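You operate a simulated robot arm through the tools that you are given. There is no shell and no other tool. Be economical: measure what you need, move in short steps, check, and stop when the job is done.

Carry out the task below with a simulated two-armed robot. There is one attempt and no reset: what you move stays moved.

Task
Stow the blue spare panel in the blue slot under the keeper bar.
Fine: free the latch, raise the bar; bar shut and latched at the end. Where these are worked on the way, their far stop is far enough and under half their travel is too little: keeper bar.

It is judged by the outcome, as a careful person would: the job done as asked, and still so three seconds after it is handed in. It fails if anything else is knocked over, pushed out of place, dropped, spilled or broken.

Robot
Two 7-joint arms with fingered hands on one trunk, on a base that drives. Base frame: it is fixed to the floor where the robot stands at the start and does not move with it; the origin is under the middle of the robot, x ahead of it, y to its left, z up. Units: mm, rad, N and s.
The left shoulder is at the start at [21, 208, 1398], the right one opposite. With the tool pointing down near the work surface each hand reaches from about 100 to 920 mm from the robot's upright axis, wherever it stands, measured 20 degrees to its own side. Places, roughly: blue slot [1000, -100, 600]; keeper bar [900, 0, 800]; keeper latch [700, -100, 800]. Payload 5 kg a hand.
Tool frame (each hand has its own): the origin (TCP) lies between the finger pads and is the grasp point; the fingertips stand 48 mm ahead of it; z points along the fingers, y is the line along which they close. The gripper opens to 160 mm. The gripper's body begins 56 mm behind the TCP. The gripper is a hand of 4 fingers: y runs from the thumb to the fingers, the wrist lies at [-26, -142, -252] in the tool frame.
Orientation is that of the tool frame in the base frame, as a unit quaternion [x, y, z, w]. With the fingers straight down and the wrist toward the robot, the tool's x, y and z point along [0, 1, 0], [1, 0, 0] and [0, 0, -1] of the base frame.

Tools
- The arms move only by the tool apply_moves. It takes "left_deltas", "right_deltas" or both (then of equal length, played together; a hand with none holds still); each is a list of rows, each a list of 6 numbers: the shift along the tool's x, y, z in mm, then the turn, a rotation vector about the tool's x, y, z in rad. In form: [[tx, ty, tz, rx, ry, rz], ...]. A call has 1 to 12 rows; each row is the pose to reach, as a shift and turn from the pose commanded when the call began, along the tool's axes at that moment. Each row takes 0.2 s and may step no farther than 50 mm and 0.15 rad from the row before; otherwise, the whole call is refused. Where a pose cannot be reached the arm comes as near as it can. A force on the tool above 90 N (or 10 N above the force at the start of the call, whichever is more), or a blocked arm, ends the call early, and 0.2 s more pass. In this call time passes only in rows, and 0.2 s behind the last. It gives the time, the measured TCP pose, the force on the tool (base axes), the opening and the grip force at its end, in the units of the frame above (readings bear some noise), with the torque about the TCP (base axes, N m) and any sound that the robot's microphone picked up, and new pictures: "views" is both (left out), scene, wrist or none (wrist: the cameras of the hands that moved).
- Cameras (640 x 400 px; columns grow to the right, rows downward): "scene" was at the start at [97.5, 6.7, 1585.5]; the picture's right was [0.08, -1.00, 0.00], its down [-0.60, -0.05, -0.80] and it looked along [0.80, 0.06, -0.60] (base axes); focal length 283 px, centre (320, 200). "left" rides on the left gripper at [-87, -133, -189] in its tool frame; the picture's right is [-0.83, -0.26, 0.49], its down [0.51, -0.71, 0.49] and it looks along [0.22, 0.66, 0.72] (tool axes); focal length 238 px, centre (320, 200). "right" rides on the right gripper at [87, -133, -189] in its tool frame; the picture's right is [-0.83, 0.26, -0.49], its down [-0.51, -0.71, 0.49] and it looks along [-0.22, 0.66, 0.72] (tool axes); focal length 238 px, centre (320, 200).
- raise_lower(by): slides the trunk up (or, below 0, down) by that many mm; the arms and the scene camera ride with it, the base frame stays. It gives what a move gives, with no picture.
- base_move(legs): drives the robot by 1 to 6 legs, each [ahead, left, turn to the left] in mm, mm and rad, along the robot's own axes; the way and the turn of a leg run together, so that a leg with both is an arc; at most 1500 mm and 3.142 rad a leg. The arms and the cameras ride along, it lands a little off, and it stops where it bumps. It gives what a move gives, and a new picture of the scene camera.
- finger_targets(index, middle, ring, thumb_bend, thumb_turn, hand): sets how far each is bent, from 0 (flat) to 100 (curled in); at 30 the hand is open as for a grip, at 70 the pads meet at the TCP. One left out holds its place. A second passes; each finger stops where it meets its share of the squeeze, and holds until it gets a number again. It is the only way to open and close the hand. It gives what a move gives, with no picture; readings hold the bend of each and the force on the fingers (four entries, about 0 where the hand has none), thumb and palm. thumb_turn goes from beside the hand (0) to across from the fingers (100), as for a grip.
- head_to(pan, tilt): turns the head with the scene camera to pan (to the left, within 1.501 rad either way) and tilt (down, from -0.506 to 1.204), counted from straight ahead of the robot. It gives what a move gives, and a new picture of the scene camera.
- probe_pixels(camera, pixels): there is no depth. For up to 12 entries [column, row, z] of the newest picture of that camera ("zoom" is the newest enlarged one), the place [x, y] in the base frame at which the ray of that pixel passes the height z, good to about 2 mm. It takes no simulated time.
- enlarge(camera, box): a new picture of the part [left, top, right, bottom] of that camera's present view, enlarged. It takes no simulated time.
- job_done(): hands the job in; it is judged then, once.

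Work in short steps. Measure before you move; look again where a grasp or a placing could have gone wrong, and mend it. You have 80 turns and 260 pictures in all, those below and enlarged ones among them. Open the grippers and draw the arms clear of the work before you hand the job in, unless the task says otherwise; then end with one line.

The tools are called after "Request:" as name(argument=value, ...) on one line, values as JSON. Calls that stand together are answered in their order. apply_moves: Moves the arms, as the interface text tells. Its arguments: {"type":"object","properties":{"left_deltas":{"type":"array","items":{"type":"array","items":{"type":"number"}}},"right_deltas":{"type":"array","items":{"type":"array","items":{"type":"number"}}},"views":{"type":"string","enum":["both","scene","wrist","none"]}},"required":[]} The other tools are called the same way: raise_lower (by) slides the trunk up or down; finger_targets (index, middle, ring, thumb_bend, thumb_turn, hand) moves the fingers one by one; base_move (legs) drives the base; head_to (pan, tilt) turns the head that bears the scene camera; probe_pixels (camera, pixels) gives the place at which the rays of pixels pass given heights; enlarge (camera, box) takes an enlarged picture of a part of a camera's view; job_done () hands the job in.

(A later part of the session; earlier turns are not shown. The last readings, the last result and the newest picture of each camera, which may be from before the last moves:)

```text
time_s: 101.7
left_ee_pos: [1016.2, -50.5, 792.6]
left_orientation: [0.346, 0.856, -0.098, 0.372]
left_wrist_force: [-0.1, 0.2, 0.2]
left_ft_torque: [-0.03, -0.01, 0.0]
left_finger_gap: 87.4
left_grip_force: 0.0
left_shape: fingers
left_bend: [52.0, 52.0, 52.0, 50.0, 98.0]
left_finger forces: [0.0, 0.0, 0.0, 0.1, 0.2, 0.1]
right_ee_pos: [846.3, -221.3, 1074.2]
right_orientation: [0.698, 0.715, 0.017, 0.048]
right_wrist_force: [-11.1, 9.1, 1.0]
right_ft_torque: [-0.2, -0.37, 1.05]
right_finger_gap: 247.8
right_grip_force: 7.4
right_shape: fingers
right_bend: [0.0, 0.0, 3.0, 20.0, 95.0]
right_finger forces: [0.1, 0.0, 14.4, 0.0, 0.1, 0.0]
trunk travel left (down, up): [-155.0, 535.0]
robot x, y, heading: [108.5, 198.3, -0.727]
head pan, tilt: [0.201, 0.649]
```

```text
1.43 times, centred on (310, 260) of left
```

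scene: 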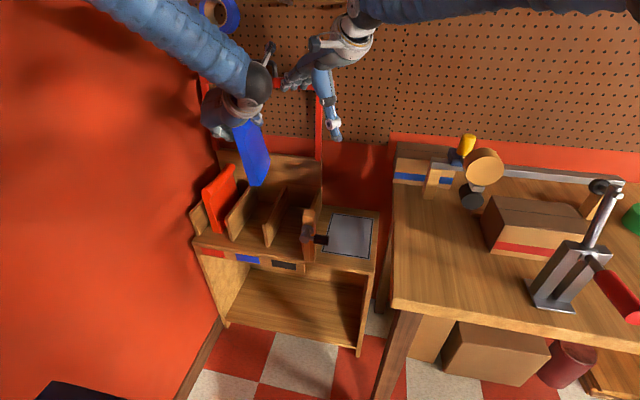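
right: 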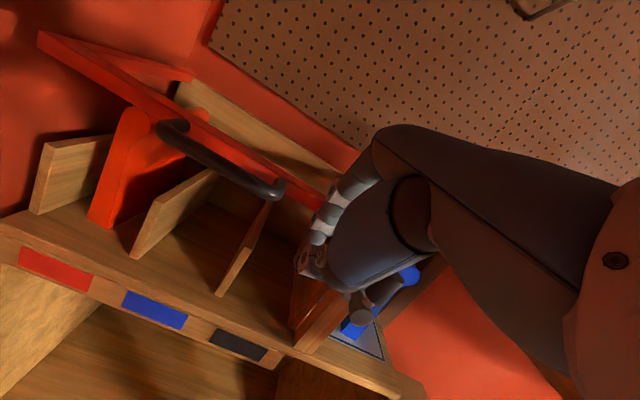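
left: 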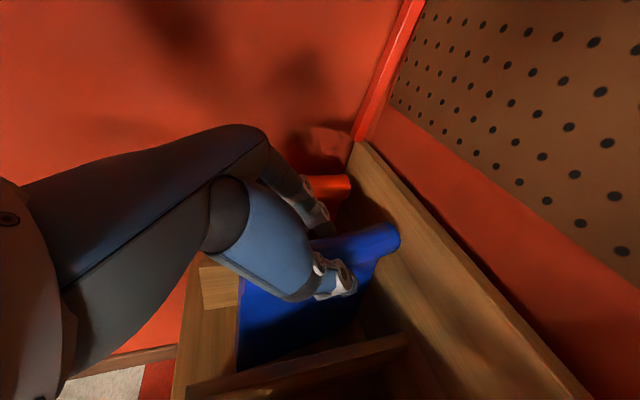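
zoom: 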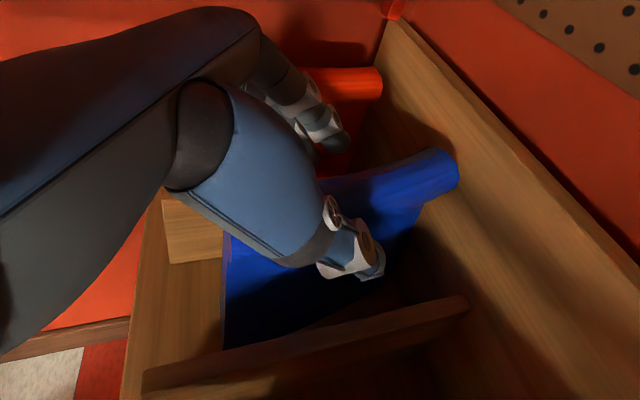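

The panel stands free between thumb and fingers. I withdraw the left hand along its finger axis, up and back.

Request:
apply_moves(left_deltas=[[0, 0, -25, 0, 0, 0], [0, 0, -55, 0, 0, 0], [0, 0, -95, 0, 0, 0], [0, 0, -135, 0, 0, 0], [0, 0, -175, 0, 0, 0], [0, 0, -215, 0, 0, 0], [-20, 0, -240, 0, 0, 0], [-50, 10, -260, 0, 0, 0]], views="scene")

Request:
enlarge(camera="scene", box=[170, 80, 350, 270])

```text
time_s: 103.5
left_ee_pos: [897.4, 39.9, 1013.1]
left_orientation: [0.347, 0.856, -0.098, 0.372]
left_wrist_force: [0.4, 0.3, -0.7]
left_ft_torque: [-0.07, -0.11, -0.02]
left_finger_gap: 86.9
left_grip_force: 0.1
left_shape: fingers
left_bend: [52.0, 52.0, 52.0, 50.0, 98.0]
left_finger forces: [0.1, 0.1, 0.0, 0.0, 0.1, 0.0]
right_ee_pos: [846.9, -219.9, 1075.1]
right_orientation: [0.697, 0.715, 0.016, 0.049]
right_wrist_force: [-14.5, 10.6, 1.1]
right_ft_torque: [-0.24, -0.61, 0.95]
right_finger_gap: 247.7
right_grip_force: 9.1
right_shape: fingers
right_bend: [0.0, 0.0, 3.0, 20.0, 95.0]
right_finger forces: [0.1, 0.1, 17.6, 0.0, 0.1, 0.1]
trunk travel left (down, up): [-155.0, 535.0]
robot x, y, heading: [106.6, 201.1, -0.726]
head pan, tilt: [0.201, 0.649]
```

scene: 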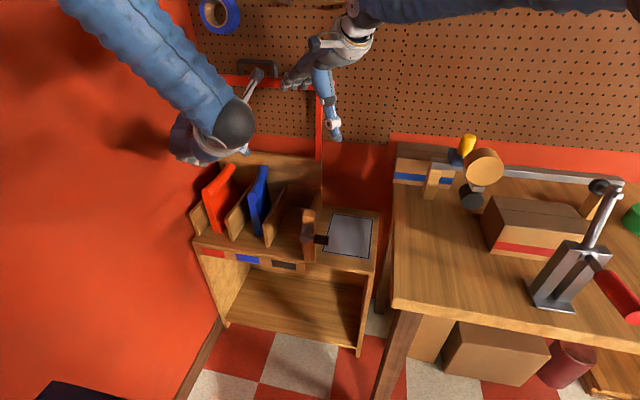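

```text
2.11 times, centred on (260, 175) of scene
```

zoom: 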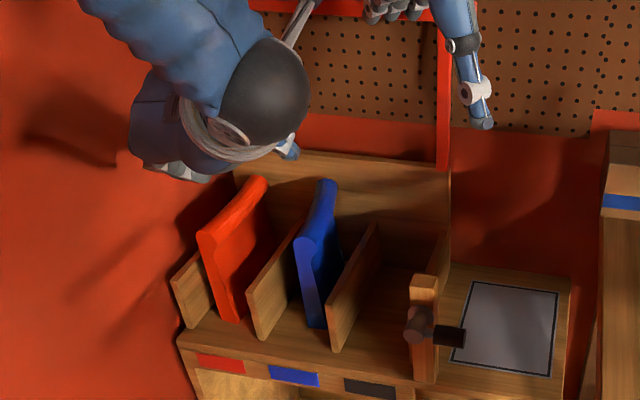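

The blue panel stands upright in the blue slot. Next I take the left arm up and back, out of the bar's arc.

Request:
apply_moves(left_deltas=[[-15, 0, -41, 0, 0, 0], [-30, 0, -82, 0, 0, 0], [-46, 0, -123, 0, 0, 0], [-61, 0, -164, 0, 0, 0], [-77, 0, -206, 0, 0, 0], [-92, 0, -247, 0, 0, 0]], views="scene")

```text
time_s: 104.9
left_ee_pos: [798.8, 97.5, 1251.4]
left_orientation: [0.347, 0.856, -0.098, 0.372]
left_wrist_force: [0.3, -0.4, -0.4]
left_ft_torque: [-0.01, -0.04, 0.04]
left_finger_gap: 87.3
left_grip_force: 0.1
left_shape: fingers
left_bend: [52.0, 52.0, 52.0, 50.0, 98.0]
left_finger forces: [0.1, 0.1, 0.0, 0.0, 0.1, 0.0]
right_ee_pos: [847.2, -219.7, 1074.6]
right_orientation: [0.698, 0.715, 0.017, 0.049]
right_wrist_force: [-15.9, 9.8, 2.9]
right_ft_torque: [-0.43, -0.93, 0.87]
right_finger_gap: 247.5
right_grip_force: 9.3
right_shape: fingers
right_bend: [0.0, 0.0, 3.0, 20.0, 95.0]
right_finger forces: [0.0, 0.0, 19.3, 0.1, 0.0, 0.1]
trunk travel left (down, up): [-155.0, 535.0]
robot x, y, heading: [111.8, 198.0, -0.722]
head pan, tilt: [0.201, 0.649]
```

scene: 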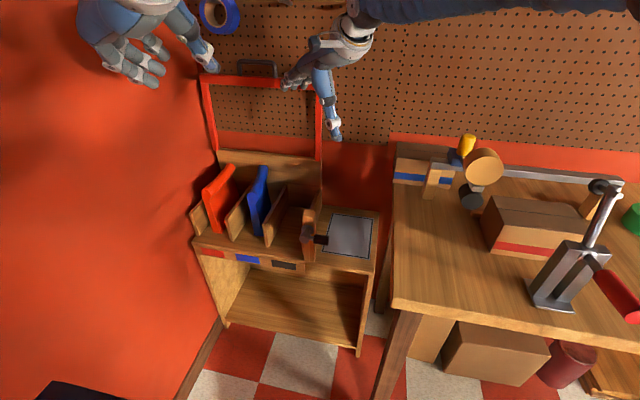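

The bar is still held by the right hand and its path is clear. I swing the right wrist back and then lower the bar by retracing the lifting path, first to about 42 degrees.

Request:
apply_moves(right_deltas=[[23, 0, 1, 0, -0.011, 0.114], [46, 2, 2, 0, -0.023, 0.229], [69, 6, 4, 0, -0.034, 0.343], [92, 12.7, 6, 0, -0.046, 0.458]], views="none")

Request:
apply_moves(right_deltas=[[7.1, -21.7, 18.5, -0.1, 0, 0], [16.3, -50, 41.5, -0.2, 0, 0], [25.3, -75.6, 68.5, -0.3, 0, 0], [33.6, -97.8, 99.3, -0.4, 0, 0], [41.3, -116.4, 133.8, -0.5, 0, 0], [48.2, -134.5, 166.4, -0.57, 0, 0]], views="scene")

Request:
enlarge(camera="scene", box=[170, 60, 350, 270])

```text
time_s: 105.9
left_ee_pos: [801.4, 95.2, 1249.4]
left_orientation: [0.347, 0.856, -0.097, 0.371]
left_wrist_force: [0.9, -0.3, -1.1]
left_ft_torque: [0.02, 0.02, 0.0]
left_finger_gap: 87.1
left_grip_force: 0.0
left_shape: fingers
left_bend: [52.0, 52.0, 52.0, 50.0, 98.0]
left_finger forces: [0.0, 0.0, 0.0, 0.0, 0.0, 0.0]
right_ee_pos: [857.3, -133.5, 1063.2]
right_orientation: [0.843, 0.534, 0.012, 0.061]
right_wrist_force: [0.5, -1.5, 0.1]
right_ft_torque: [0.19, 0.02, 0.03]
right_finger_gap: 247.7
right_grip_force: 0.0
right_shape: fingers
right_bend: [0.0, 0.0, 0.0, 20.0, 95.0]
right_finger forces: [0.1, 0.0, 0.0, 0.1, 0.0, 0.0]
trunk travel left (down, up): [-155.0, 535.0]
robot x, y, heading: [107.8, 199.6, -0.726]
head pan, tilt: [0.201, 0.649]
```

```text
time_s: 107.3
left_ee_pos: [801.8, 96.7, 1249.1]
left_orientation: [0.346, 0.856, -0.098, 0.372]
left_wrist_force: [-0.1, -0.5, -0.6]
left_ft_torque: [-0.03, 0.06, -0.02]
left_finger_gap: 87.3
left_grip_force: 0.1
left_shape: fingers
left_bend: [52.0, 52.0, 52.0, 50.0, 98.0]
left_finger forces: [0.0, 0.0, 0.0, 0.0, 0.0, 0.0]
right_ee_pos: [767.5, -46.0, 883.2]
right_orientation: [0.791, 0.51, 0.164, 0.295]
right_wrist_force: [1.5, -1.4, 2.2]
right_ft_torque: [0.18, 0.18, 0.07]
right_finger_gap: 247.9
right_grip_force: 0.2
right_shape: fingers
right_bend: [0.0, 0.0, 0.0, 20.0, 95.0]
right_finger forces: [0.0, 0.0, 0.1, 0.0, 0.0, 0.0]
trunk travel left (down, up): [-155.0, 535.0]
robot x, y, heading: [108.1, 196.9, -0.726]
head pan, tilt: [0.201, 0.649]
```

scene: 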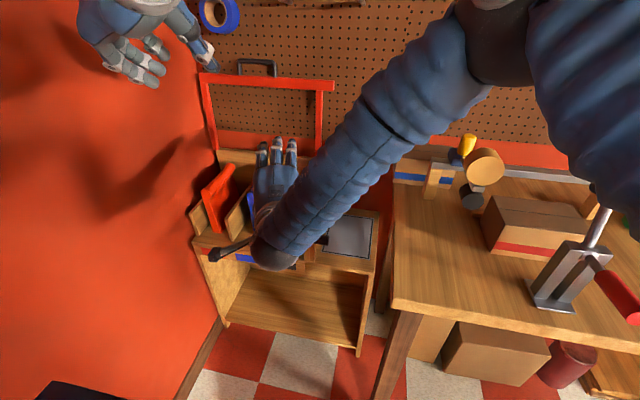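

```text
1.90 times, centred on (260, 165) of scene
```

zoom: 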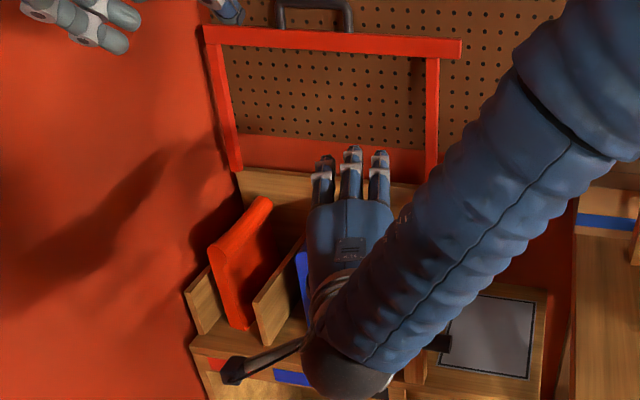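

The bar now stays upright by itself (past its stop point). I bring the right hand up again close in front of it as a catcher, and turn the left hand to hook the handle from above and draw the bar forward.

Request:
apply_moves(right_deltas=[[-6.9, 32.8, -17.6, 0.07, 0, 0], [-14.6, 67.1, -36.7, 0.17, 0, 0], [-22.9, 102.4, -50.7, 0.27, 0, 0], [-31.9, 138.5, -59.6, 0.37, 0, 0]], views="none")

Request:
apply_moves(left_deltas=[[-16, 1, 10, 0.0187, 0.0187, 0.13], [-32, 2, 20, 0.0373, 0.0373, 0.26], [-47, 3, 30, 0.056, 0.056, 0.39], [-63, 4, 40, 0.0747, 0.0747, 0.52], [-79, 5, 50, 0.0933, 0.0933, 0.65], [-95, 6, 60, 0.112, 0.112, 0.78], [-110, 7, 69, 0.131, 0.131, 0.909], [-126, 8, 79, 0.149, 0.149, 1.039], [-142, 9, 89, 0.168, 0.168, 1.169], [-158, 11, 99, 0.187, 0.187, 1.299], [-173, 12, 109, 0.205, 0.205, 1.429], [-189, 13, 119, 0.224, 0.224, 1.559]], views="both")

```text
time_s: 108.3
left_ee_pos: [799.9, 95.9, 1248.6]
left_orientation: [0.346, 0.855, -0.098, 0.373]
left_wrist_force: [-1.0, 0.5, 0.2]
left_ft_torque: [0.0, -0.02, 0.01]
left_finger_gap: 87.1
left_grip_force: 0.1
left_shape: fingers
left_bend: [52.0, 52.0, 52.0, 50.0, 98.0]
left_finger forces: [0.0, 0.0, 0.1, 0.1, 0.0, 0.0]
right_ee_pos: [823.2, -97.9, 1015.1]
right_orientation: [0.831, 0.534, 0.065, 0.143]
right_wrist_force: [-1.0, 1.5, -3.0]
right_ft_torque: [-0.19, -0.19, -0.06]
right_finger_gap: 247.9
right_grip_force: 0.0
right_shape: fingers
right_bend: [0.0, 0.0, 0.0, 20.0, 95.0]
right_finger forces: [0.1, 0.1, 0.0, 0.1, 0.1, 0.1]
trunk travel left (down, up): [-155.0, 535.0]
robot x, y, heading: [108.5, 196.0, -0.722]
head pan, tilt: [0.201, 0.649]
```

```text
time_s: 110.9
left_ee_pos: [971.5, -39.1, 1298.4]
left_orientation: [0.888, 0.386, 0.14, 0.208]
left_wrist_force: [0.2, -0.1, -0.9]
left_ft_torque: [-0.07, 0.06, -0.1]
left_finger_gap: 87.2
left_grip_force: 0.1
left_shape: fingers
left_bend: [52.0, 52.0, 52.0, 50.0, 98.0]
left_finger forces: [0.1, 0.0, 0.0, 0.0, 0.1, 0.0]
right_ee_pos: [824.2, -98.2, 1014.5]
right_orientation: [0.831, 0.533, 0.065, 0.143]
right_wrist_force: [1.0, -0.1, -0.8]
right_ft_torque: [-0.04, 0.05, -0.01]
right_finger_gap: 248.0
right_grip_force: 0.0
right_shape: fingers
right_bend: [0.0, 0.0, 0.0, 20.0, 95.0]
right_finger forces: [0.0, 0.0, 0.0, 0.0, 0.0, 0.1]
trunk travel left (down, up): [-155.0, 535.0]
robot x, y, heading: [109.0, 198.4, -0.719]
head pan, tilt: [0.201, 0.649]
```

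scene: 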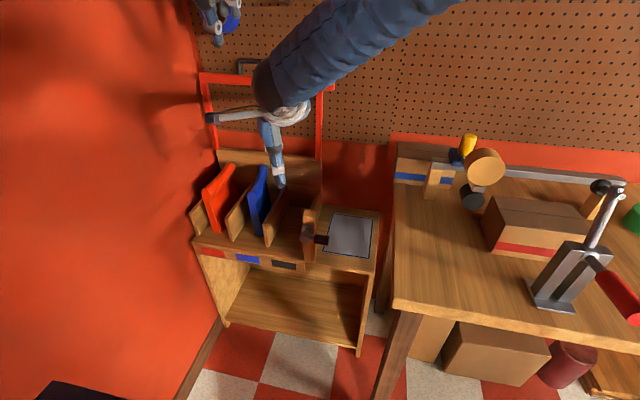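
left: 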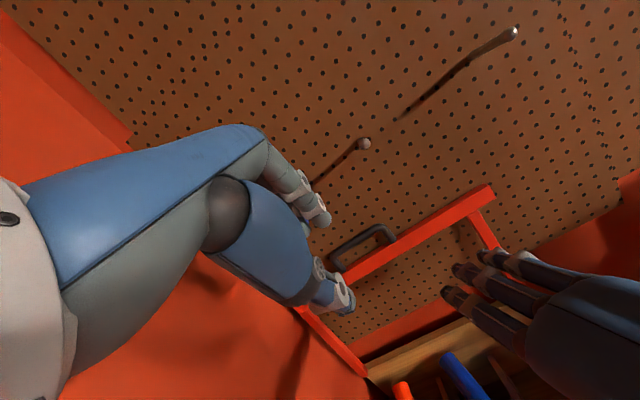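

The left camera shows the upright bar with the handle at (332-393, 228-262). I probe the rod's place at plausible heights in both views.

Request:
probe_pixels(camera="left", pixels=[[338, 245, 1100], [338, 245, 1150], [380, 228, 1100], [380, 228, 1150], [485, 190, 1050], [485, 190, 1100]])

Request:
enlarge(camera="scene", box=[180, 30, 350, 140])

Request:
probe_pixels(camera="zoom", pixels=[[215, 120, 1100], [215, 120, 1150], [580, 195, 1050], [580, 195, 1100]])

```text
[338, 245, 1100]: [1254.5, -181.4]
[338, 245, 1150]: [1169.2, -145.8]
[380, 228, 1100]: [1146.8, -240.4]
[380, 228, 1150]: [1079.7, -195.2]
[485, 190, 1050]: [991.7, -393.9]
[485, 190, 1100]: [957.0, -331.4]
```

```text
3.64 times, centred on (265, 85) of scene
```

zoom: 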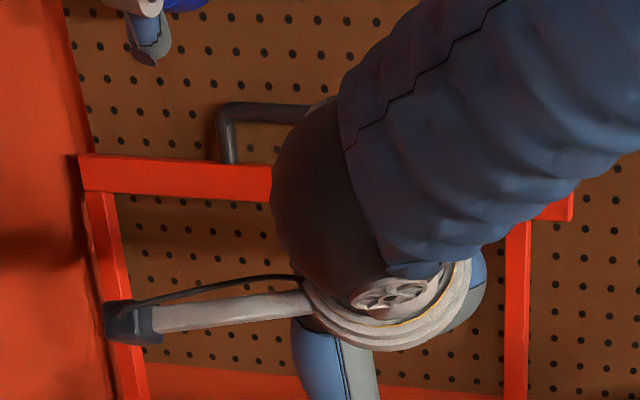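

```text
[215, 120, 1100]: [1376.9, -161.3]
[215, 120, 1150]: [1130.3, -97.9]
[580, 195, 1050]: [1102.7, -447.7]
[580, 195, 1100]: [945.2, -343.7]
```

The rod is at about (912 ahead, 276-391 left, z 1138), a bit past vertical. I curl index and ring, keep the middle finger as a hook, and move above the rod.

Request:
finger_targets(hand="left", index=100, middle=58, ring=100, thumb_bend=10)

Request:
apply_moves(left_deltas=[[0, 26, 31, -0.075, 0, 0], [0, 52, 62, -0.15, 0, 0], [0, 79, 92, -0.225, 0, 0], [0, 105, 123, -0.3, 0, 0]], views="both")

Request:
enlarge(camera="left", box=[240, 150, 520, 370])

```text
time_s: 111.9
left_ee_pos: [969.4, -39.5, 1299.8]
left_orientation: [0.888, 0.385, 0.141, 0.208]
left_wrist_force: [0.3, -0.1, -0.9]
left_ft_torque: [-0.01, -0.01, -0.02]
left_finger_gap: 123.0
left_grip_force: 0.1
left_shape: fingers
left_bend: [100.0, 57.0, 100.0, 10.0, 94.0]
left_finger forces: [0.1, 0.1, 0.0, 0.1, 0.0, 0.1]
right_ee_pos: [823.8, -99.1, 1016.2]
right_orientation: [0.831, 0.533, 0.065, 0.143]
right_wrist_force: [0.6, -0.4, 0.5]
right_ft_torque: [-0.01, -0.04, -0.01]
right_finger_gap: 248.1
right_grip_force: 0.1
right_shape: fingers
right_bend: [0.0, 0.0, 0.0, 20.0, 95.0]
right_finger forces: [0.0, 0.1, 0.0, 0.0, 0.0, 0.1]
trunk travel left (down, up): [-155.0, 535.0]
robot x, y, heading: [106.8, 195.9, -0.727]
head pan, tilt: [0.201, 0.649]
```

```text
time_s: 112.9
left_ee_pos: [1082.1, -134.4, 1240.4]
left_orientation: [0.848, 0.359, 0.195, 0.338]
left_wrist_force: [-11.5, 7.6, -1.8]
left_ft_torque: [-0.16, -0.22, 0.13]
left_finger_gap: 123.2
left_grip_force: 6.7
left_shape: fingers
left_bend: [100.0, 62.0, 100.0, 10.0, 94.0]
left_finger forces: [0.0, 12.7, 0.4, 0.1, 0.0, 0.0]
right_ee_pos: [821.4, -97.1, 1016.1]
right_orientation: [0.831, 0.533, 0.065, 0.144]
right_wrist_force: [-0.2, 0.3, 0.7]
right_ft_torque: [-0.15, -0.07, -0.05]
right_finger_gap: 248.0
right_grip_force: 0.1
right_shape: fingers
right_bend: [0.0, 0.0, 0.0, 20.0, 95.0]
right_finger forces: [0.0, 0.0, 0.0, 0.1, 0.0, 0.1]
trunk travel left (down, up): [-155.0, 535.0]
robot x, y, heading: [110.3, 197.0, -0.722]
head pan, tilt: [0.201, 0.649]
```

scene: 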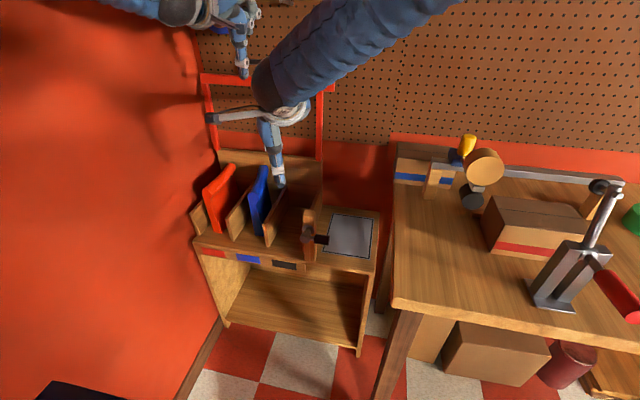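
left: 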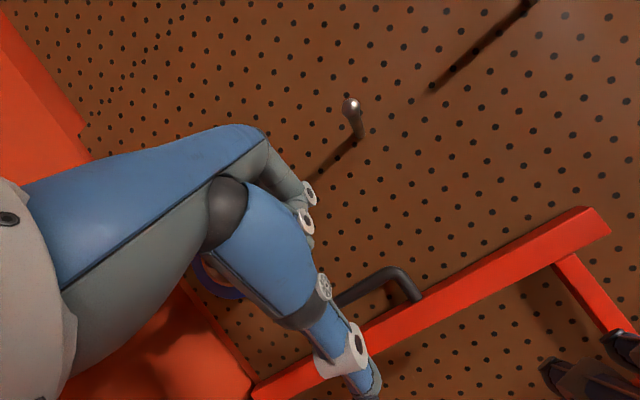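

```text
1.82 times, centred on (380, 260) of left
```

zoom: 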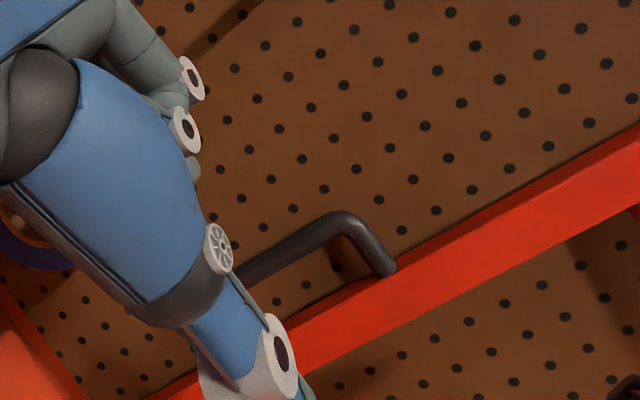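

The middle finger met the pegboard side (13 N). Hooking behind is too tight, so I will instead drag the bar's top edge forward with the fingertips. First I back off, close the hand, and move right of the handle.

Request:
apply_moves(left_deltas=[[0, -14, -14, 0, 0, 0], [0, -28, -29, 0, 0, 0]], views="none")

Request:
finger_targets(hand="left", index=70, middle=70, ring=70, thumb_bend=70)

Request:
apply_moves(left_deltas=[[-35, 4, 10, 0, 0, 0], [-70, 2, 20, 0, 0, 0], [-104, 0, 29, 0, 0, 0]], views="both")

Request:
enlarge(camera="scene", box=[180, 0, 360, 150])

```text
time_s: 113.5
left_ee_pos: [1055.1, -110.2, 1241.8]
left_orientation: [0.847, 0.359, 0.197, 0.339]
left_wrist_force: [0.2, 0.1, 0.6]
left_ft_torque: [-0.01, -0.02, 0.0]
left_finger_gap: 122.9
left_grip_force: 0.1
left_shape: fingers
left_bend: [100.0, 57.0, 100.0, 10.0, 94.0]
left_finger forces: [0.0, 0.1, 0.0, 0.0, 0.0, 0.0]
right_ee_pos: [822.5, -100.0, 1013.9]
right_orientation: [0.832, 0.532, 0.065, 0.144]
right_wrist_force: [0.8, -0.2, 0.6]
right_ft_torque: [0.0, -0.02, 0.0]
right_finger_gap: 247.9
right_grip_force: 0.0
right_shape: fingers
right_bend: [0.0, 0.0, 0.0, 20.0, 95.0]
right_finger forces: [0.0, 0.0, 0.0, 0.1, 0.0, 0.0]
trunk travel left (down, up): [-155.0, 535.0]
robot x, y, heading: [106.1, 197.3, -0.722]
head pan, tilt: [0.201, 0.649]
```

```text
time_s: 114.5
left_ee_pos: [1055.4, -110.4, 1242.4]
left_orientation: [0.848, 0.359, 0.196, 0.338]
left_wrist_force: [-0.1, -0.5, -0.3]
left_ft_torque: [0.02, 0.03, 0.06]
left_finger_gap: 13.2
left_grip_force: 0.1
left_shape: fingers
left_bend: [70.0, 70.0, 70.0, 70.0, 100.0]
left_finger forces: [0.1, 0.0, 0.3, 0.0, 0.1, 0.0]
right_ee_pos: [822.9, -98.8, 1014.6]
right_orientation: [0.831, 0.533, 0.065, 0.143]
right_wrist_force: [0.4, 0.3, -0.6]
right_ft_torque: [-0.01, -0.01, 0.01]
right_finger_gap: 247.9
right_grip_force: 0.1
right_shape: fingers
right_bend: [0.0, 0.0, 0.0, 20.0, 95.0]
right_finger forces: [0.0, 0.0, 0.0, 0.0, 0.1, 0.0]
trunk travel left (down, up): [-155.0, 535.0]
robot x, y, heading: [104.7, 197.5, -0.726]
head pan, tilt: [0.201, 0.649]
```

```text
time_s: 115.3
left_ee_pos: [1004.5, -201.9, 1210.4]
left_orientation: [0.847, 0.36, 0.196, 0.339]
left_wrist_force: [0.4, 1.0, -0.6]
left_ft_torque: [-0.08, -0.01, 0.04]
left_finger_gap: 12.4
left_grip_force: 0.8
left_shape: fingers
left_bend: [70.0, 70.0, 70.0, 70.0, 100.0]
left_finger forces: [0.0, 1.6, 0.1, 0.0, 0.1, 0.0]
right_ee_pos: [823.7, -101.1, 1015.1]
right_orientation: [0.832, 0.532, 0.066, 0.142]
right_wrist_force: [-1.1, -1.5, -0.1]
right_ft_torque: [0.14, -0.01, 0.07]
right_finger_gap: 247.9
right_grip_force: 0.0
right_shape: fingers
right_bend: [0.0, 0.0, 0.0, 20.0, 95.0]
right_finger forces: [0.0, 0.0, 0.1, 0.1, 0.1, 0.0]
trunk travel left (down, up): [-155.0, 535.0]
robot x, y, heading: [106.8, 203.2, -0.724]
head pan, tilt: [0.201, 0.649]
```

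scene: 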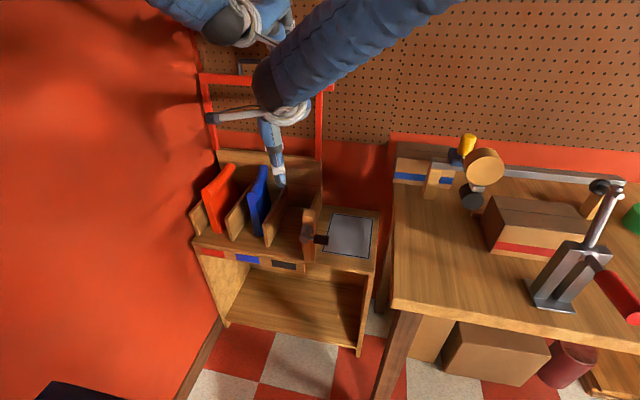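
left: 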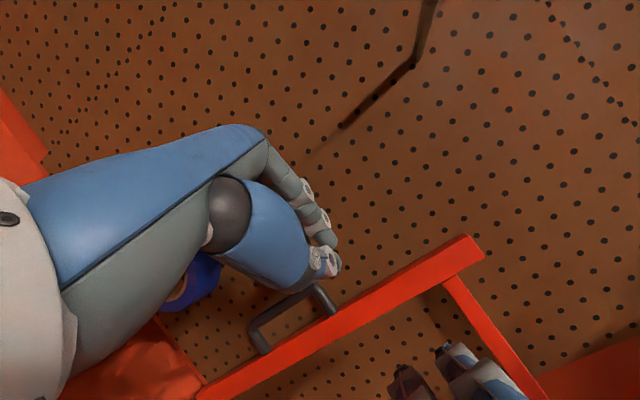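

```text
2.67 times, centred on (270, 75) of scene
5 turns are left
```

zoom: 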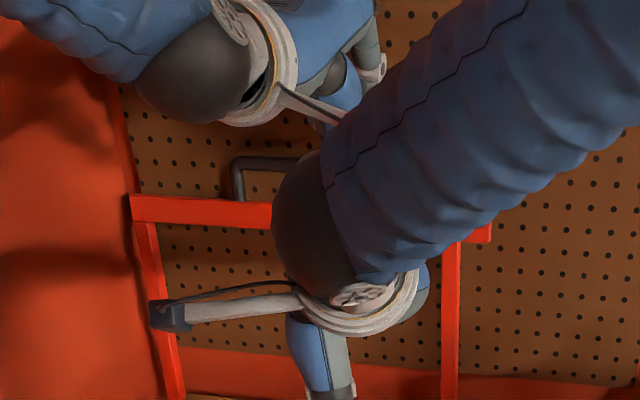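

Few turns remain, so I chain the steps: right hand down to the 42-degree catching place, left fingertips press on the bar's top edge and drag it forward (twice, the second deeper), then the right hand lowers the bar shut and withdraws.

Request:
apply_moves(right_deltas=[[8, -27, 26.4, -0.093, 0, 0], [16, -54, 52.8, -0.185, 0, 0], [24, -81, 79.2, -0.278, 0, 0], [31.9, -107.6, 105.6, -0.37, 0, 0]], views="none")

Request:
apply_moves(left_deltas=[[0, -7.6, 35.2, 0, 0, 0], [0, -19.4, 69, 0, 0, 0], [0, -34, 86, 0, 0, 0], [0, -39.5, 91.4, 0, 0, 0]], views="none")

Request:
apply_moves(left_deltas=[[0, -20.9, -21.5, 0, 0, 0], [0, -47.5, -44.5, 0, 0, 0], [0, -75.4, -66.1, 0, 0, 0], [0, -44.5, -103.2, 0, 0, 0], [0, -12.2, -134.5, 0, 0, 0]], views="scene")

Request:
apply_moves(left_deltas=[[0, 31.4, 32.3, 0, 0, 0], [0, 62.7, 64.5, 0, 0, 0], [0, 78, 87.4, 0, 0, 0], [0, 45.7, 118.7, 0, 0, 0], [0, 13.4, 150.1, 0, 0, 0], [0, 6.3, 157.1, 0, 0, 0]], views="none")

Request:
apply_moves(left_deltas=[[0, -20.9, -21.5, 0, 0, 0], [0, -47.5, -44.5, 0, 0, 0], [0, -75.4, -66.1, 0, 0, 0], [0, -44.5, -103.2, 0, 0, 0], [0, -12.2, -134.5, 0, 0, 0], [0, -25.8, -177.2, 0, 0, 0]], views="scene")

Request:
apply_moves(right_deltas=[[6.5, -38.3, 10.4, 0, 0, 0], [11.6, -74.5, 26.6, 0, 0, 0], [15.2, -108, 48.2, 0, 0, 0], [17.4, -137.9, 74.6, 0, 0, 0], [17.4, -163.5, 105.4, 0, 0, 0], [17.4, -200, 75, 0, 0, 0], [17.4, -238, 44, 0, 0, 0]], views="scene")

Request:
enlarge(camera="scene", box=[170, 60, 350, 270])

```text
time_s: 116.3
left_ee_pos: [1005.5, -200.3, 1210.3]
left_orientation: [0.848, 0.359, 0.196, 0.338]
left_wrist_force: [1.3, 1.9, -1.7]
left_ft_torque: [-0.23, 0.11, -0.03]
left_finger_gap: 12.3
left_grip_force: 1.8
left_shape: fingers
left_bend: [70.0, 70.0, 70.0, 70.0, 100.0]
left_finger forces: [0.1, 3.1, 0.1, 0.1, 0.1, 0.1]
right_ee_pos: [769.9, -47.9, 882.2]
right_orientation: [0.791, 0.511, 0.164, 0.295]
right_wrist_force: [1.5, -1.1, 3.6]
right_ft_torque: [0.2, 0.22, 0.06]
right_finger_gap: 247.9
right_grip_force: 0.1
right_shape: fingers
right_bend: [0.0, 0.0, 0.0, 20.0, 95.0]
right_finger forces: [0.1, 0.0, 0.0, 0.0, 0.0, 0.1]
trunk travel left (down, up): [-155.0, 535.0]
robot x, y, heading: [109.2, 201.1, -0.725]
head pan, tilt: [0.201, 0.649]
```

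```text
time_s: 117.1
left_ee_pos: [1029.5, -220.5, 1170.6]
left_orientation: [0.838, 0.355, 0.209, 0.359]
left_wrist_force: [-39.9, 23.9, 31.3]
left_ft_torque: [0.07, -2.23, 1.01]
left_finger_gap: 8.9
left_grip_force: 42.8
left_shape: fingers
left_bend: [70.0, 71.0, 71.0, 69.0, 100.0]
left_finger forces: [7.2, 12.0, 65.7, 0.0, 0.0, 0.0]
right_ee_pos: [764.6, -40.5, 885.6]
right_orientation: [0.789, 0.512, 0.164, 0.296]
right_wrist_force: [-0.2, 1.1, 0.1]
right_ft_torque: [-0.05, 0.06, -0.02]
right_finger_gap: 247.8
right_grip_force: 0.1
right_shape: fingers
right_bend: [0.0, 0.0, 0.0, 20.0, 95.0]
right_finger forces: [0.0, 0.1, 0.1, 0.1, 0.0, 0.0]
trunk travel left (down, up): [-155.0, 535.0]
robot x, y, heading: [106.5, 201.4, -0.722]
head pan, tilt: [0.201, 0.649]
stopped in row 3 (left hand): the force on the tool passed its limit at 102 N (the readings are from after the stop); the commanded pose is now the measured one
```

```text
time_s: 118.3
left_ee_pos: [947.5, -155.9, 1237.0]
left_orientation: [0.842, 0.357, 0.204, 0.35]
left_wrist_force: [-0.9, -0.5, -0.1]
left_ft_torque: [-0.05, -0.15, 0.07]
left_finger_gap: 12.5
left_grip_force: 0.0
left_shape: fingers
left_bend: [70.0, 70.0, 68.0, 70.0, 100.0]
left_finger forces: [0.0, 0.1, 0.0, 0.1, 0.0, 0.0]
right_ee_pos: [767.8, -44.7, 880.5]
right_orientation: [0.791, 0.511, 0.163, 0.295]
right_wrist_force: [-1.3, 0.5, 0.5]
right_ft_torque: [0.0, -0.02, 0.04]
right_finger_gap: 247.9
right_grip_force: 0.1
right_shape: fingers
right_bend: [0.0, 0.0, 0.0, 20.0, 95.0]
right_finger forces: [0.0, 0.0, 0.0, 0.0, 0.0, 0.0]
trunk travel left (down, up): [-155.0, 535.0]
robot x, y, heading: [104.2, 199.4, -0.719]
head pan, tilt: [0.201, 0.649]
```

scene: 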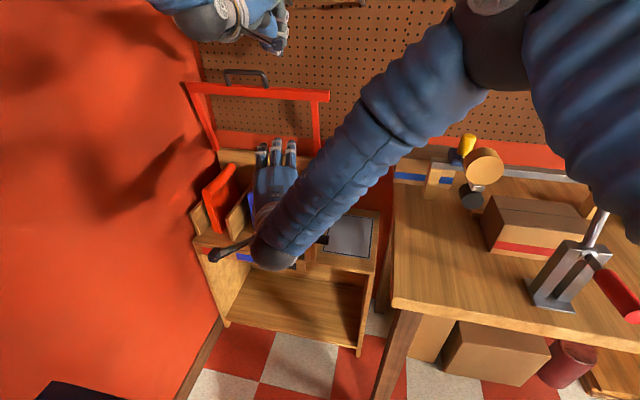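

```text
time_s: 119.3
left_ee_pos: [1030.2, -228.0, 1244.8]
left_orientation: [0.833, 0.353, 0.213, 0.369]
left_wrist_force: [-58.2, 37.8, 19.4]
left_ft_torque: [-0.24, -1.74, 1.62]
left_finger_gap: 6.9
left_grip_force: 47.1
left_shape: fingers
left_bend: [71.0, 71.0, 71.0, 68.0, 100.0]
left_finger forces: [38.7, 32.4, 23.5, 0.1, 0.0, 0.0]
right_ee_pos: [761.5, -35.7, 886.1]
right_orientation: [0.788, 0.513, 0.164, 0.297]
right_wrist_force: [-0.9, 1.2, 1.6]
right_ft_torque: [0.01, 0.01, -0.02]
right_finger_gap: 248.1
right_grip_force: 0.0
right_shape: fingers
right_bend: [0.0, 0.0, 0.0, 20.0, 95.0]
right_finger forces: [0.1, 0.0, 0.0, 0.0, 0.0, 0.1]
trunk travel left (down, up): [-155.0, 535.0]
robot x, y, heading: [102.0, 202.2, -0.719]
head pan, tilt: [0.201, 0.649]
stopped in row 4 (left hand): the force on the tool passed its limit at 105 N (the readings are from after the stop); the commanded pose is now the measured one
```

```text
time_s: 120.7
left_ee_pos: [918.2, -142.4, 1330.8]
left_orientation: [0.834, 0.356, 0.211, 0.364]
left_wrist_force: [-1.4, 0.8, 0.1]
left_ft_torque: [0.0, -0.06, 0.04]
left_finger_gap: 12.1
left_grip_force: 0.1
left_shape: fingers
left_bend: [70.0, 70.0, 68.0, 70.0, 100.0]
left_finger forces: [0.0, 0.0, 0.0, 0.0, 0.0, 0.0]
right_ee_pos: [766.3, -38.6, 882.1]
right_orientation: [0.789, 0.514, 0.163, 0.294]
right_wrist_force: [-1.1, 0.7, 2.3]
right_ft_torque: [-0.07, 0.0, -0.08]
right_finger_gap: 248.0
right_grip_force: 0.1
right_shape: fingers
right_bend: [0.0, 0.0, 0.0, 20.0, 95.0]
right_finger forces: [0.0, 0.0, 0.0, 0.2, 0.0, 0.0]
trunk travel left (down, up): [-155.0, 535.0]
robot x, y, heading: [106.4, 200.4, -0.721]
head pan, tilt: [0.201, 0.649]
```

scene: 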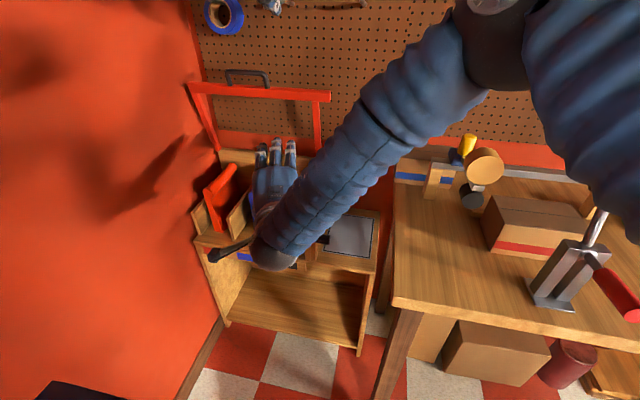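

```text
time_s: 122.3
left_ee_pos: [922.0, -144.2, 1328.4]
left_orientation: [0.836, 0.356, 0.209, 0.362]
left_wrist_force: [-0.1, 0.4, 0.6]
left_ft_torque: [0.03, 0.01, 0.03]
left_finger_gap: 12.3
left_grip_force: 0.1
left_shape: fingers
left_bend: [70.0, 70.0, 68.0, 70.0, 100.0]
left_finger forces: [0.0, 0.0, 0.1, 0.0, 0.1, 0.1]
right_ee_pos: [628.3, 24.8, 705.7]
right_orientation: [0.794, 0.511, 0.157, 0.29]
right_wrist_force: [1.3, -1.3, 0.9]
right_ft_torque: [0.03, 0.05, 0.05]
right_finger_gap: 247.7
right_grip_force: 0.0
right_shape: fingers
right_bend: [0.0, 0.0, 0.0, 20.0, 95.0]
right_finger forces: [0.0, 0.0, 0.0, 0.0, 0.1, 0.0]
right hand out of reach, approached as far as the arm can: row 5, 6, 7
trunk travel left (down, up): [-155.0, 535.0]
robot x, y, heading: [99.6, 204.0, -0.724]
head pan, tilt: [0.201, 0.649]
```

scene: 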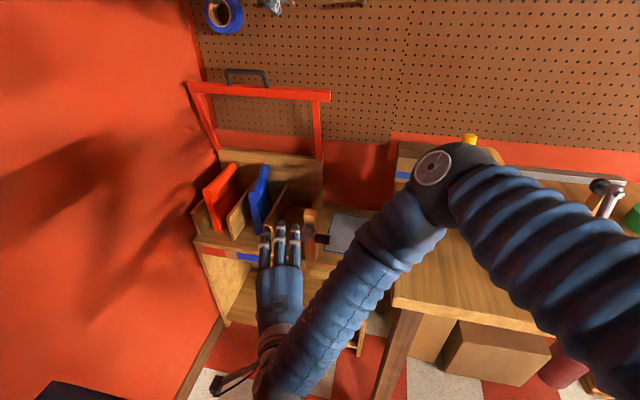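

```text
1.90 times, centred on (260, 165) of scene
4 turns are left
```

zoom: 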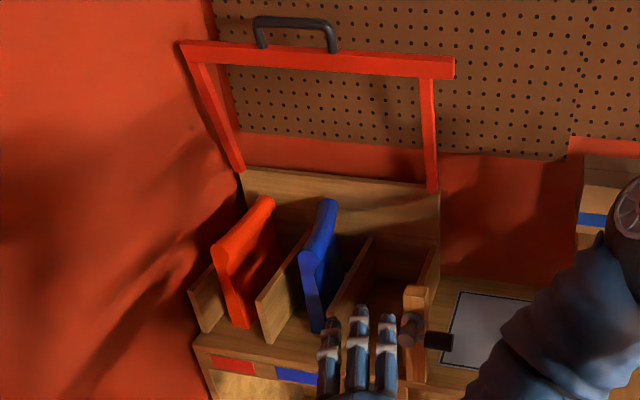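

The bar moved to about 75 degrees and stays there: its hinge has friction. Now there is room behind it, so the right hand moves aside toward the latch while the left hooks its fingertips behind the bar and draws it down along the arc to shut.

Request:
apply_moves(right_deltas=[[-8, -20, -12, 0.06, -0.012, 0.028], [-22, -38, -22, 0.17, -0.035, 0.083], [-40, -54, -30, 0.285, -0.058, 0.138], [-60, -69, -38, 0.4, -0.082, 0.193], [-78, -82, -44.6, 0.51, -0.105, 0.248], [-78, -82, -44.6, 0.57, -0.117, 0.276]], views="none")

Request:
apply_moves(left_deltas=[[-10, -8, 32, 0.112, 0, 0], [-20, -15, 64, 0.224, 0, 0], [-30, -21, 96, 0.336, 0, 0], [-38, -28, 128, 0.448, 0, 0], [-41, -35, 161, 0.56, 0, 0]], views="scene")

Request:
apply_moves(left_deltas=[[0, -12.4, 40.1, 0, 0, 0], [0, -24.2, 78.3, 0, 0, 0], [0, -48.1, 70.9, 0, 0, 0], [0, -73.6, 62, 0, 0, 0], [0, -117.7, 64.1, 0, 0, 0], [0, -161.6, 72.4, 0, 0, 0], [0, -203.8, 90.8, 0, 0, 0], [0, -239.7, 118.4, 0, 0, 0], [0, -269.9, 152, 0, 0, 0], [0, -290.1, 183.4, 0, 0, 0], [0, -302.8, 207.6, 0, 0, 0], [0, -307.4, 218.8, 0, 0, 0]], views="both")

Request:
enlarge(camera="scene", box=[170, 90, 380, 290])

```text
time_s: 123.7
left_ee_pos: [921.0, -144.2, 1328.7]
left_orientation: [0.836, 0.356, 0.209, 0.362]
left_wrist_force: [0.0, -0.9, -0.7]
left_ft_torque: [0.0, -0.01, -0.01]
left_finger_gap: 12.4
left_grip_force: 0.1
left_shape: fingers
left_bend: [70.0, 70.0, 68.0, 70.0, 100.0]
left_finger forces: [0.0, 0.0, 0.1, 0.0, 0.0, 0.0]
right_ee_pos: [511.5, -6.1, 692.7]
right_orientation: [0.911, 0.408, 0.004, 0.064]
right_wrist_force: [0.0, -0.3, -0.2]
right_ft_torque: [-0.01, 0.0, 0.02]
right_finger_gap: 247.9
right_grip_force: 0.1
right_shape: fingers
right_bend: [0.0, 0.0, 0.0, 20.0, 95.0]
right_finger forces: [0.1, 0.0, 0.0, 0.0, 0.1, 0.0]
trunk travel left (down, up): [-155.0, 535.0]
robot x, y, heading: [105.4, 200.9, -0.718]
head pan, tilt: [0.201, 0.649]
```

```text
time_s: 125.0
left_ee_pos: [967.8, -214.1, 1210.6]
left_orientation: [0.9, 0.403, 0.108, 0.122]
left_wrist_force: [-61.0, 46.7, 12.4]
left_ft_torque: [-4.62, -6.51, 1.46]
left_finger_gap: 12.6
left_grip_force: 60.2
left_shape: fingers
left_bend: [70.0, 70.0, 68.0, 70.0, 100.0]
left_finger forces: [0.0, 48.4, 36.7, 0.0, 0.0, 35.7]
right_ee_pos: [506.6, 0.9, 696.3]
right_orientation: [0.909, 0.411, 0.007, 0.068]
right_wrist_force: [-0.3, 0.4, 0.1]
right_ft_torque: [-0.04, -0.07, -0.03]
right_finger_gap: 247.7
right_grip_force: 0.0
right_shape: fingers
right_bend: [0.0, 0.0, 0.0, 20.0, 95.0]
right_finger forces: [0.1, 0.0, 0.0, 0.0, 0.1, 0.0]
trunk travel left (down, up): [-155.0, 535.0]
robot x, y, heading: [101.6, 203.4, -0.714]
head pan, tilt: [0.201, 0.649]
stopped in row 5 (left hand): the force on the tool passed its limit at 110 N (the readings are from after the stop); the commanded pose is now the measured one
```

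scene: 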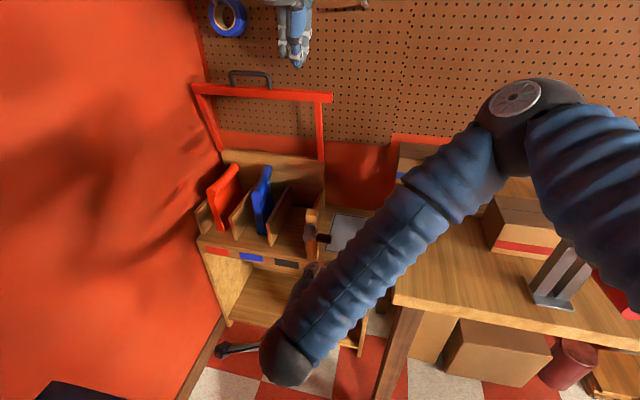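

```text
time_s: 125.3
left_ee_pos: [969.8, -215.3, 1208.8]
left_orientation: [0.898, 0.4, 0.117, 0.14]
left_wrist_force: [-62.3, 39.1, 16.3]
left_ft_torque: [-3.67, -6.39, 1.19]
left_finger_gap: 12.4
left_grip_force: 66.6
left_shape: fingers
left_bend: [70.0, 70.0, 68.0, 70.0, 100.0]
left_finger forces: [0.0, 53.3, 34.0, 0.0, 0.0, 45.6]
right_ee_pos: [504.8, 3.0, 696.5]
right_orientation: [0.908, 0.413, 0.008, 0.067]
right_wrist_force: [-0.2, 0.5, -0.3]
right_ft_torque: [-0.11, -0.09, 0.01]
right_finger_gap: 247.8
right_grip_force: 0.1
right_shape: fingers
right_bend: [0.0, 0.0, 0.0, 20.0, 95.0]
right_finger forces: [0.1, 0.0, 0.0, 0.0, 0.0, 0.0]
trunk travel left (down, up): [-155.0, 535.0]
robot x, y, heading: [100.4, 204.8, -0.717]
head pan, tilt: [0.201, 0.649]
stopped in row 1 (left hand): the force on the tool passed its limit at 97 N (the readings are from after the stop); the commanded pose is now the measured one
```

scene: 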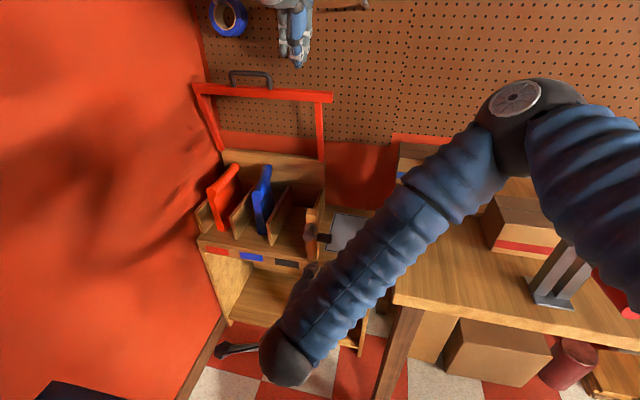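
left: 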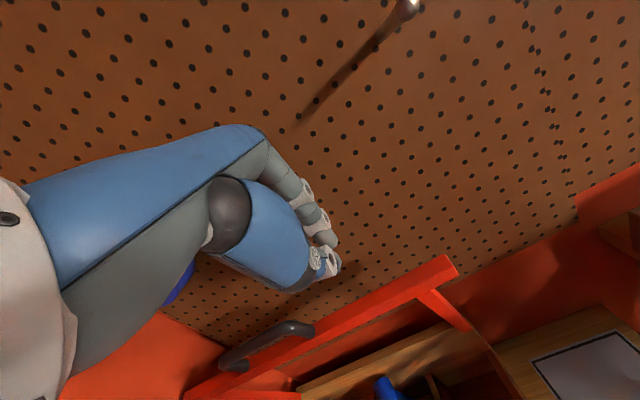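

```text
2.00 times, centred on (275, 190) of scene
3 turns are left
```

zoom: 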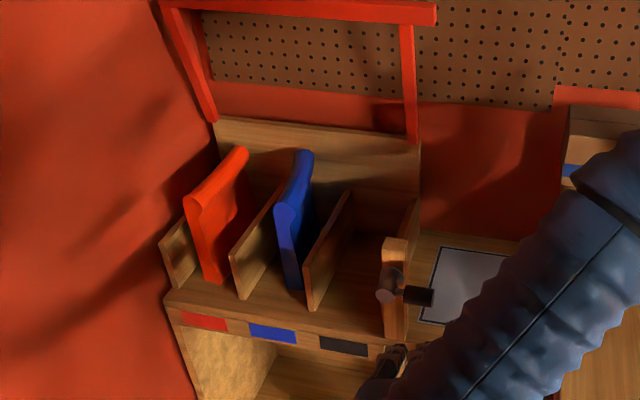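

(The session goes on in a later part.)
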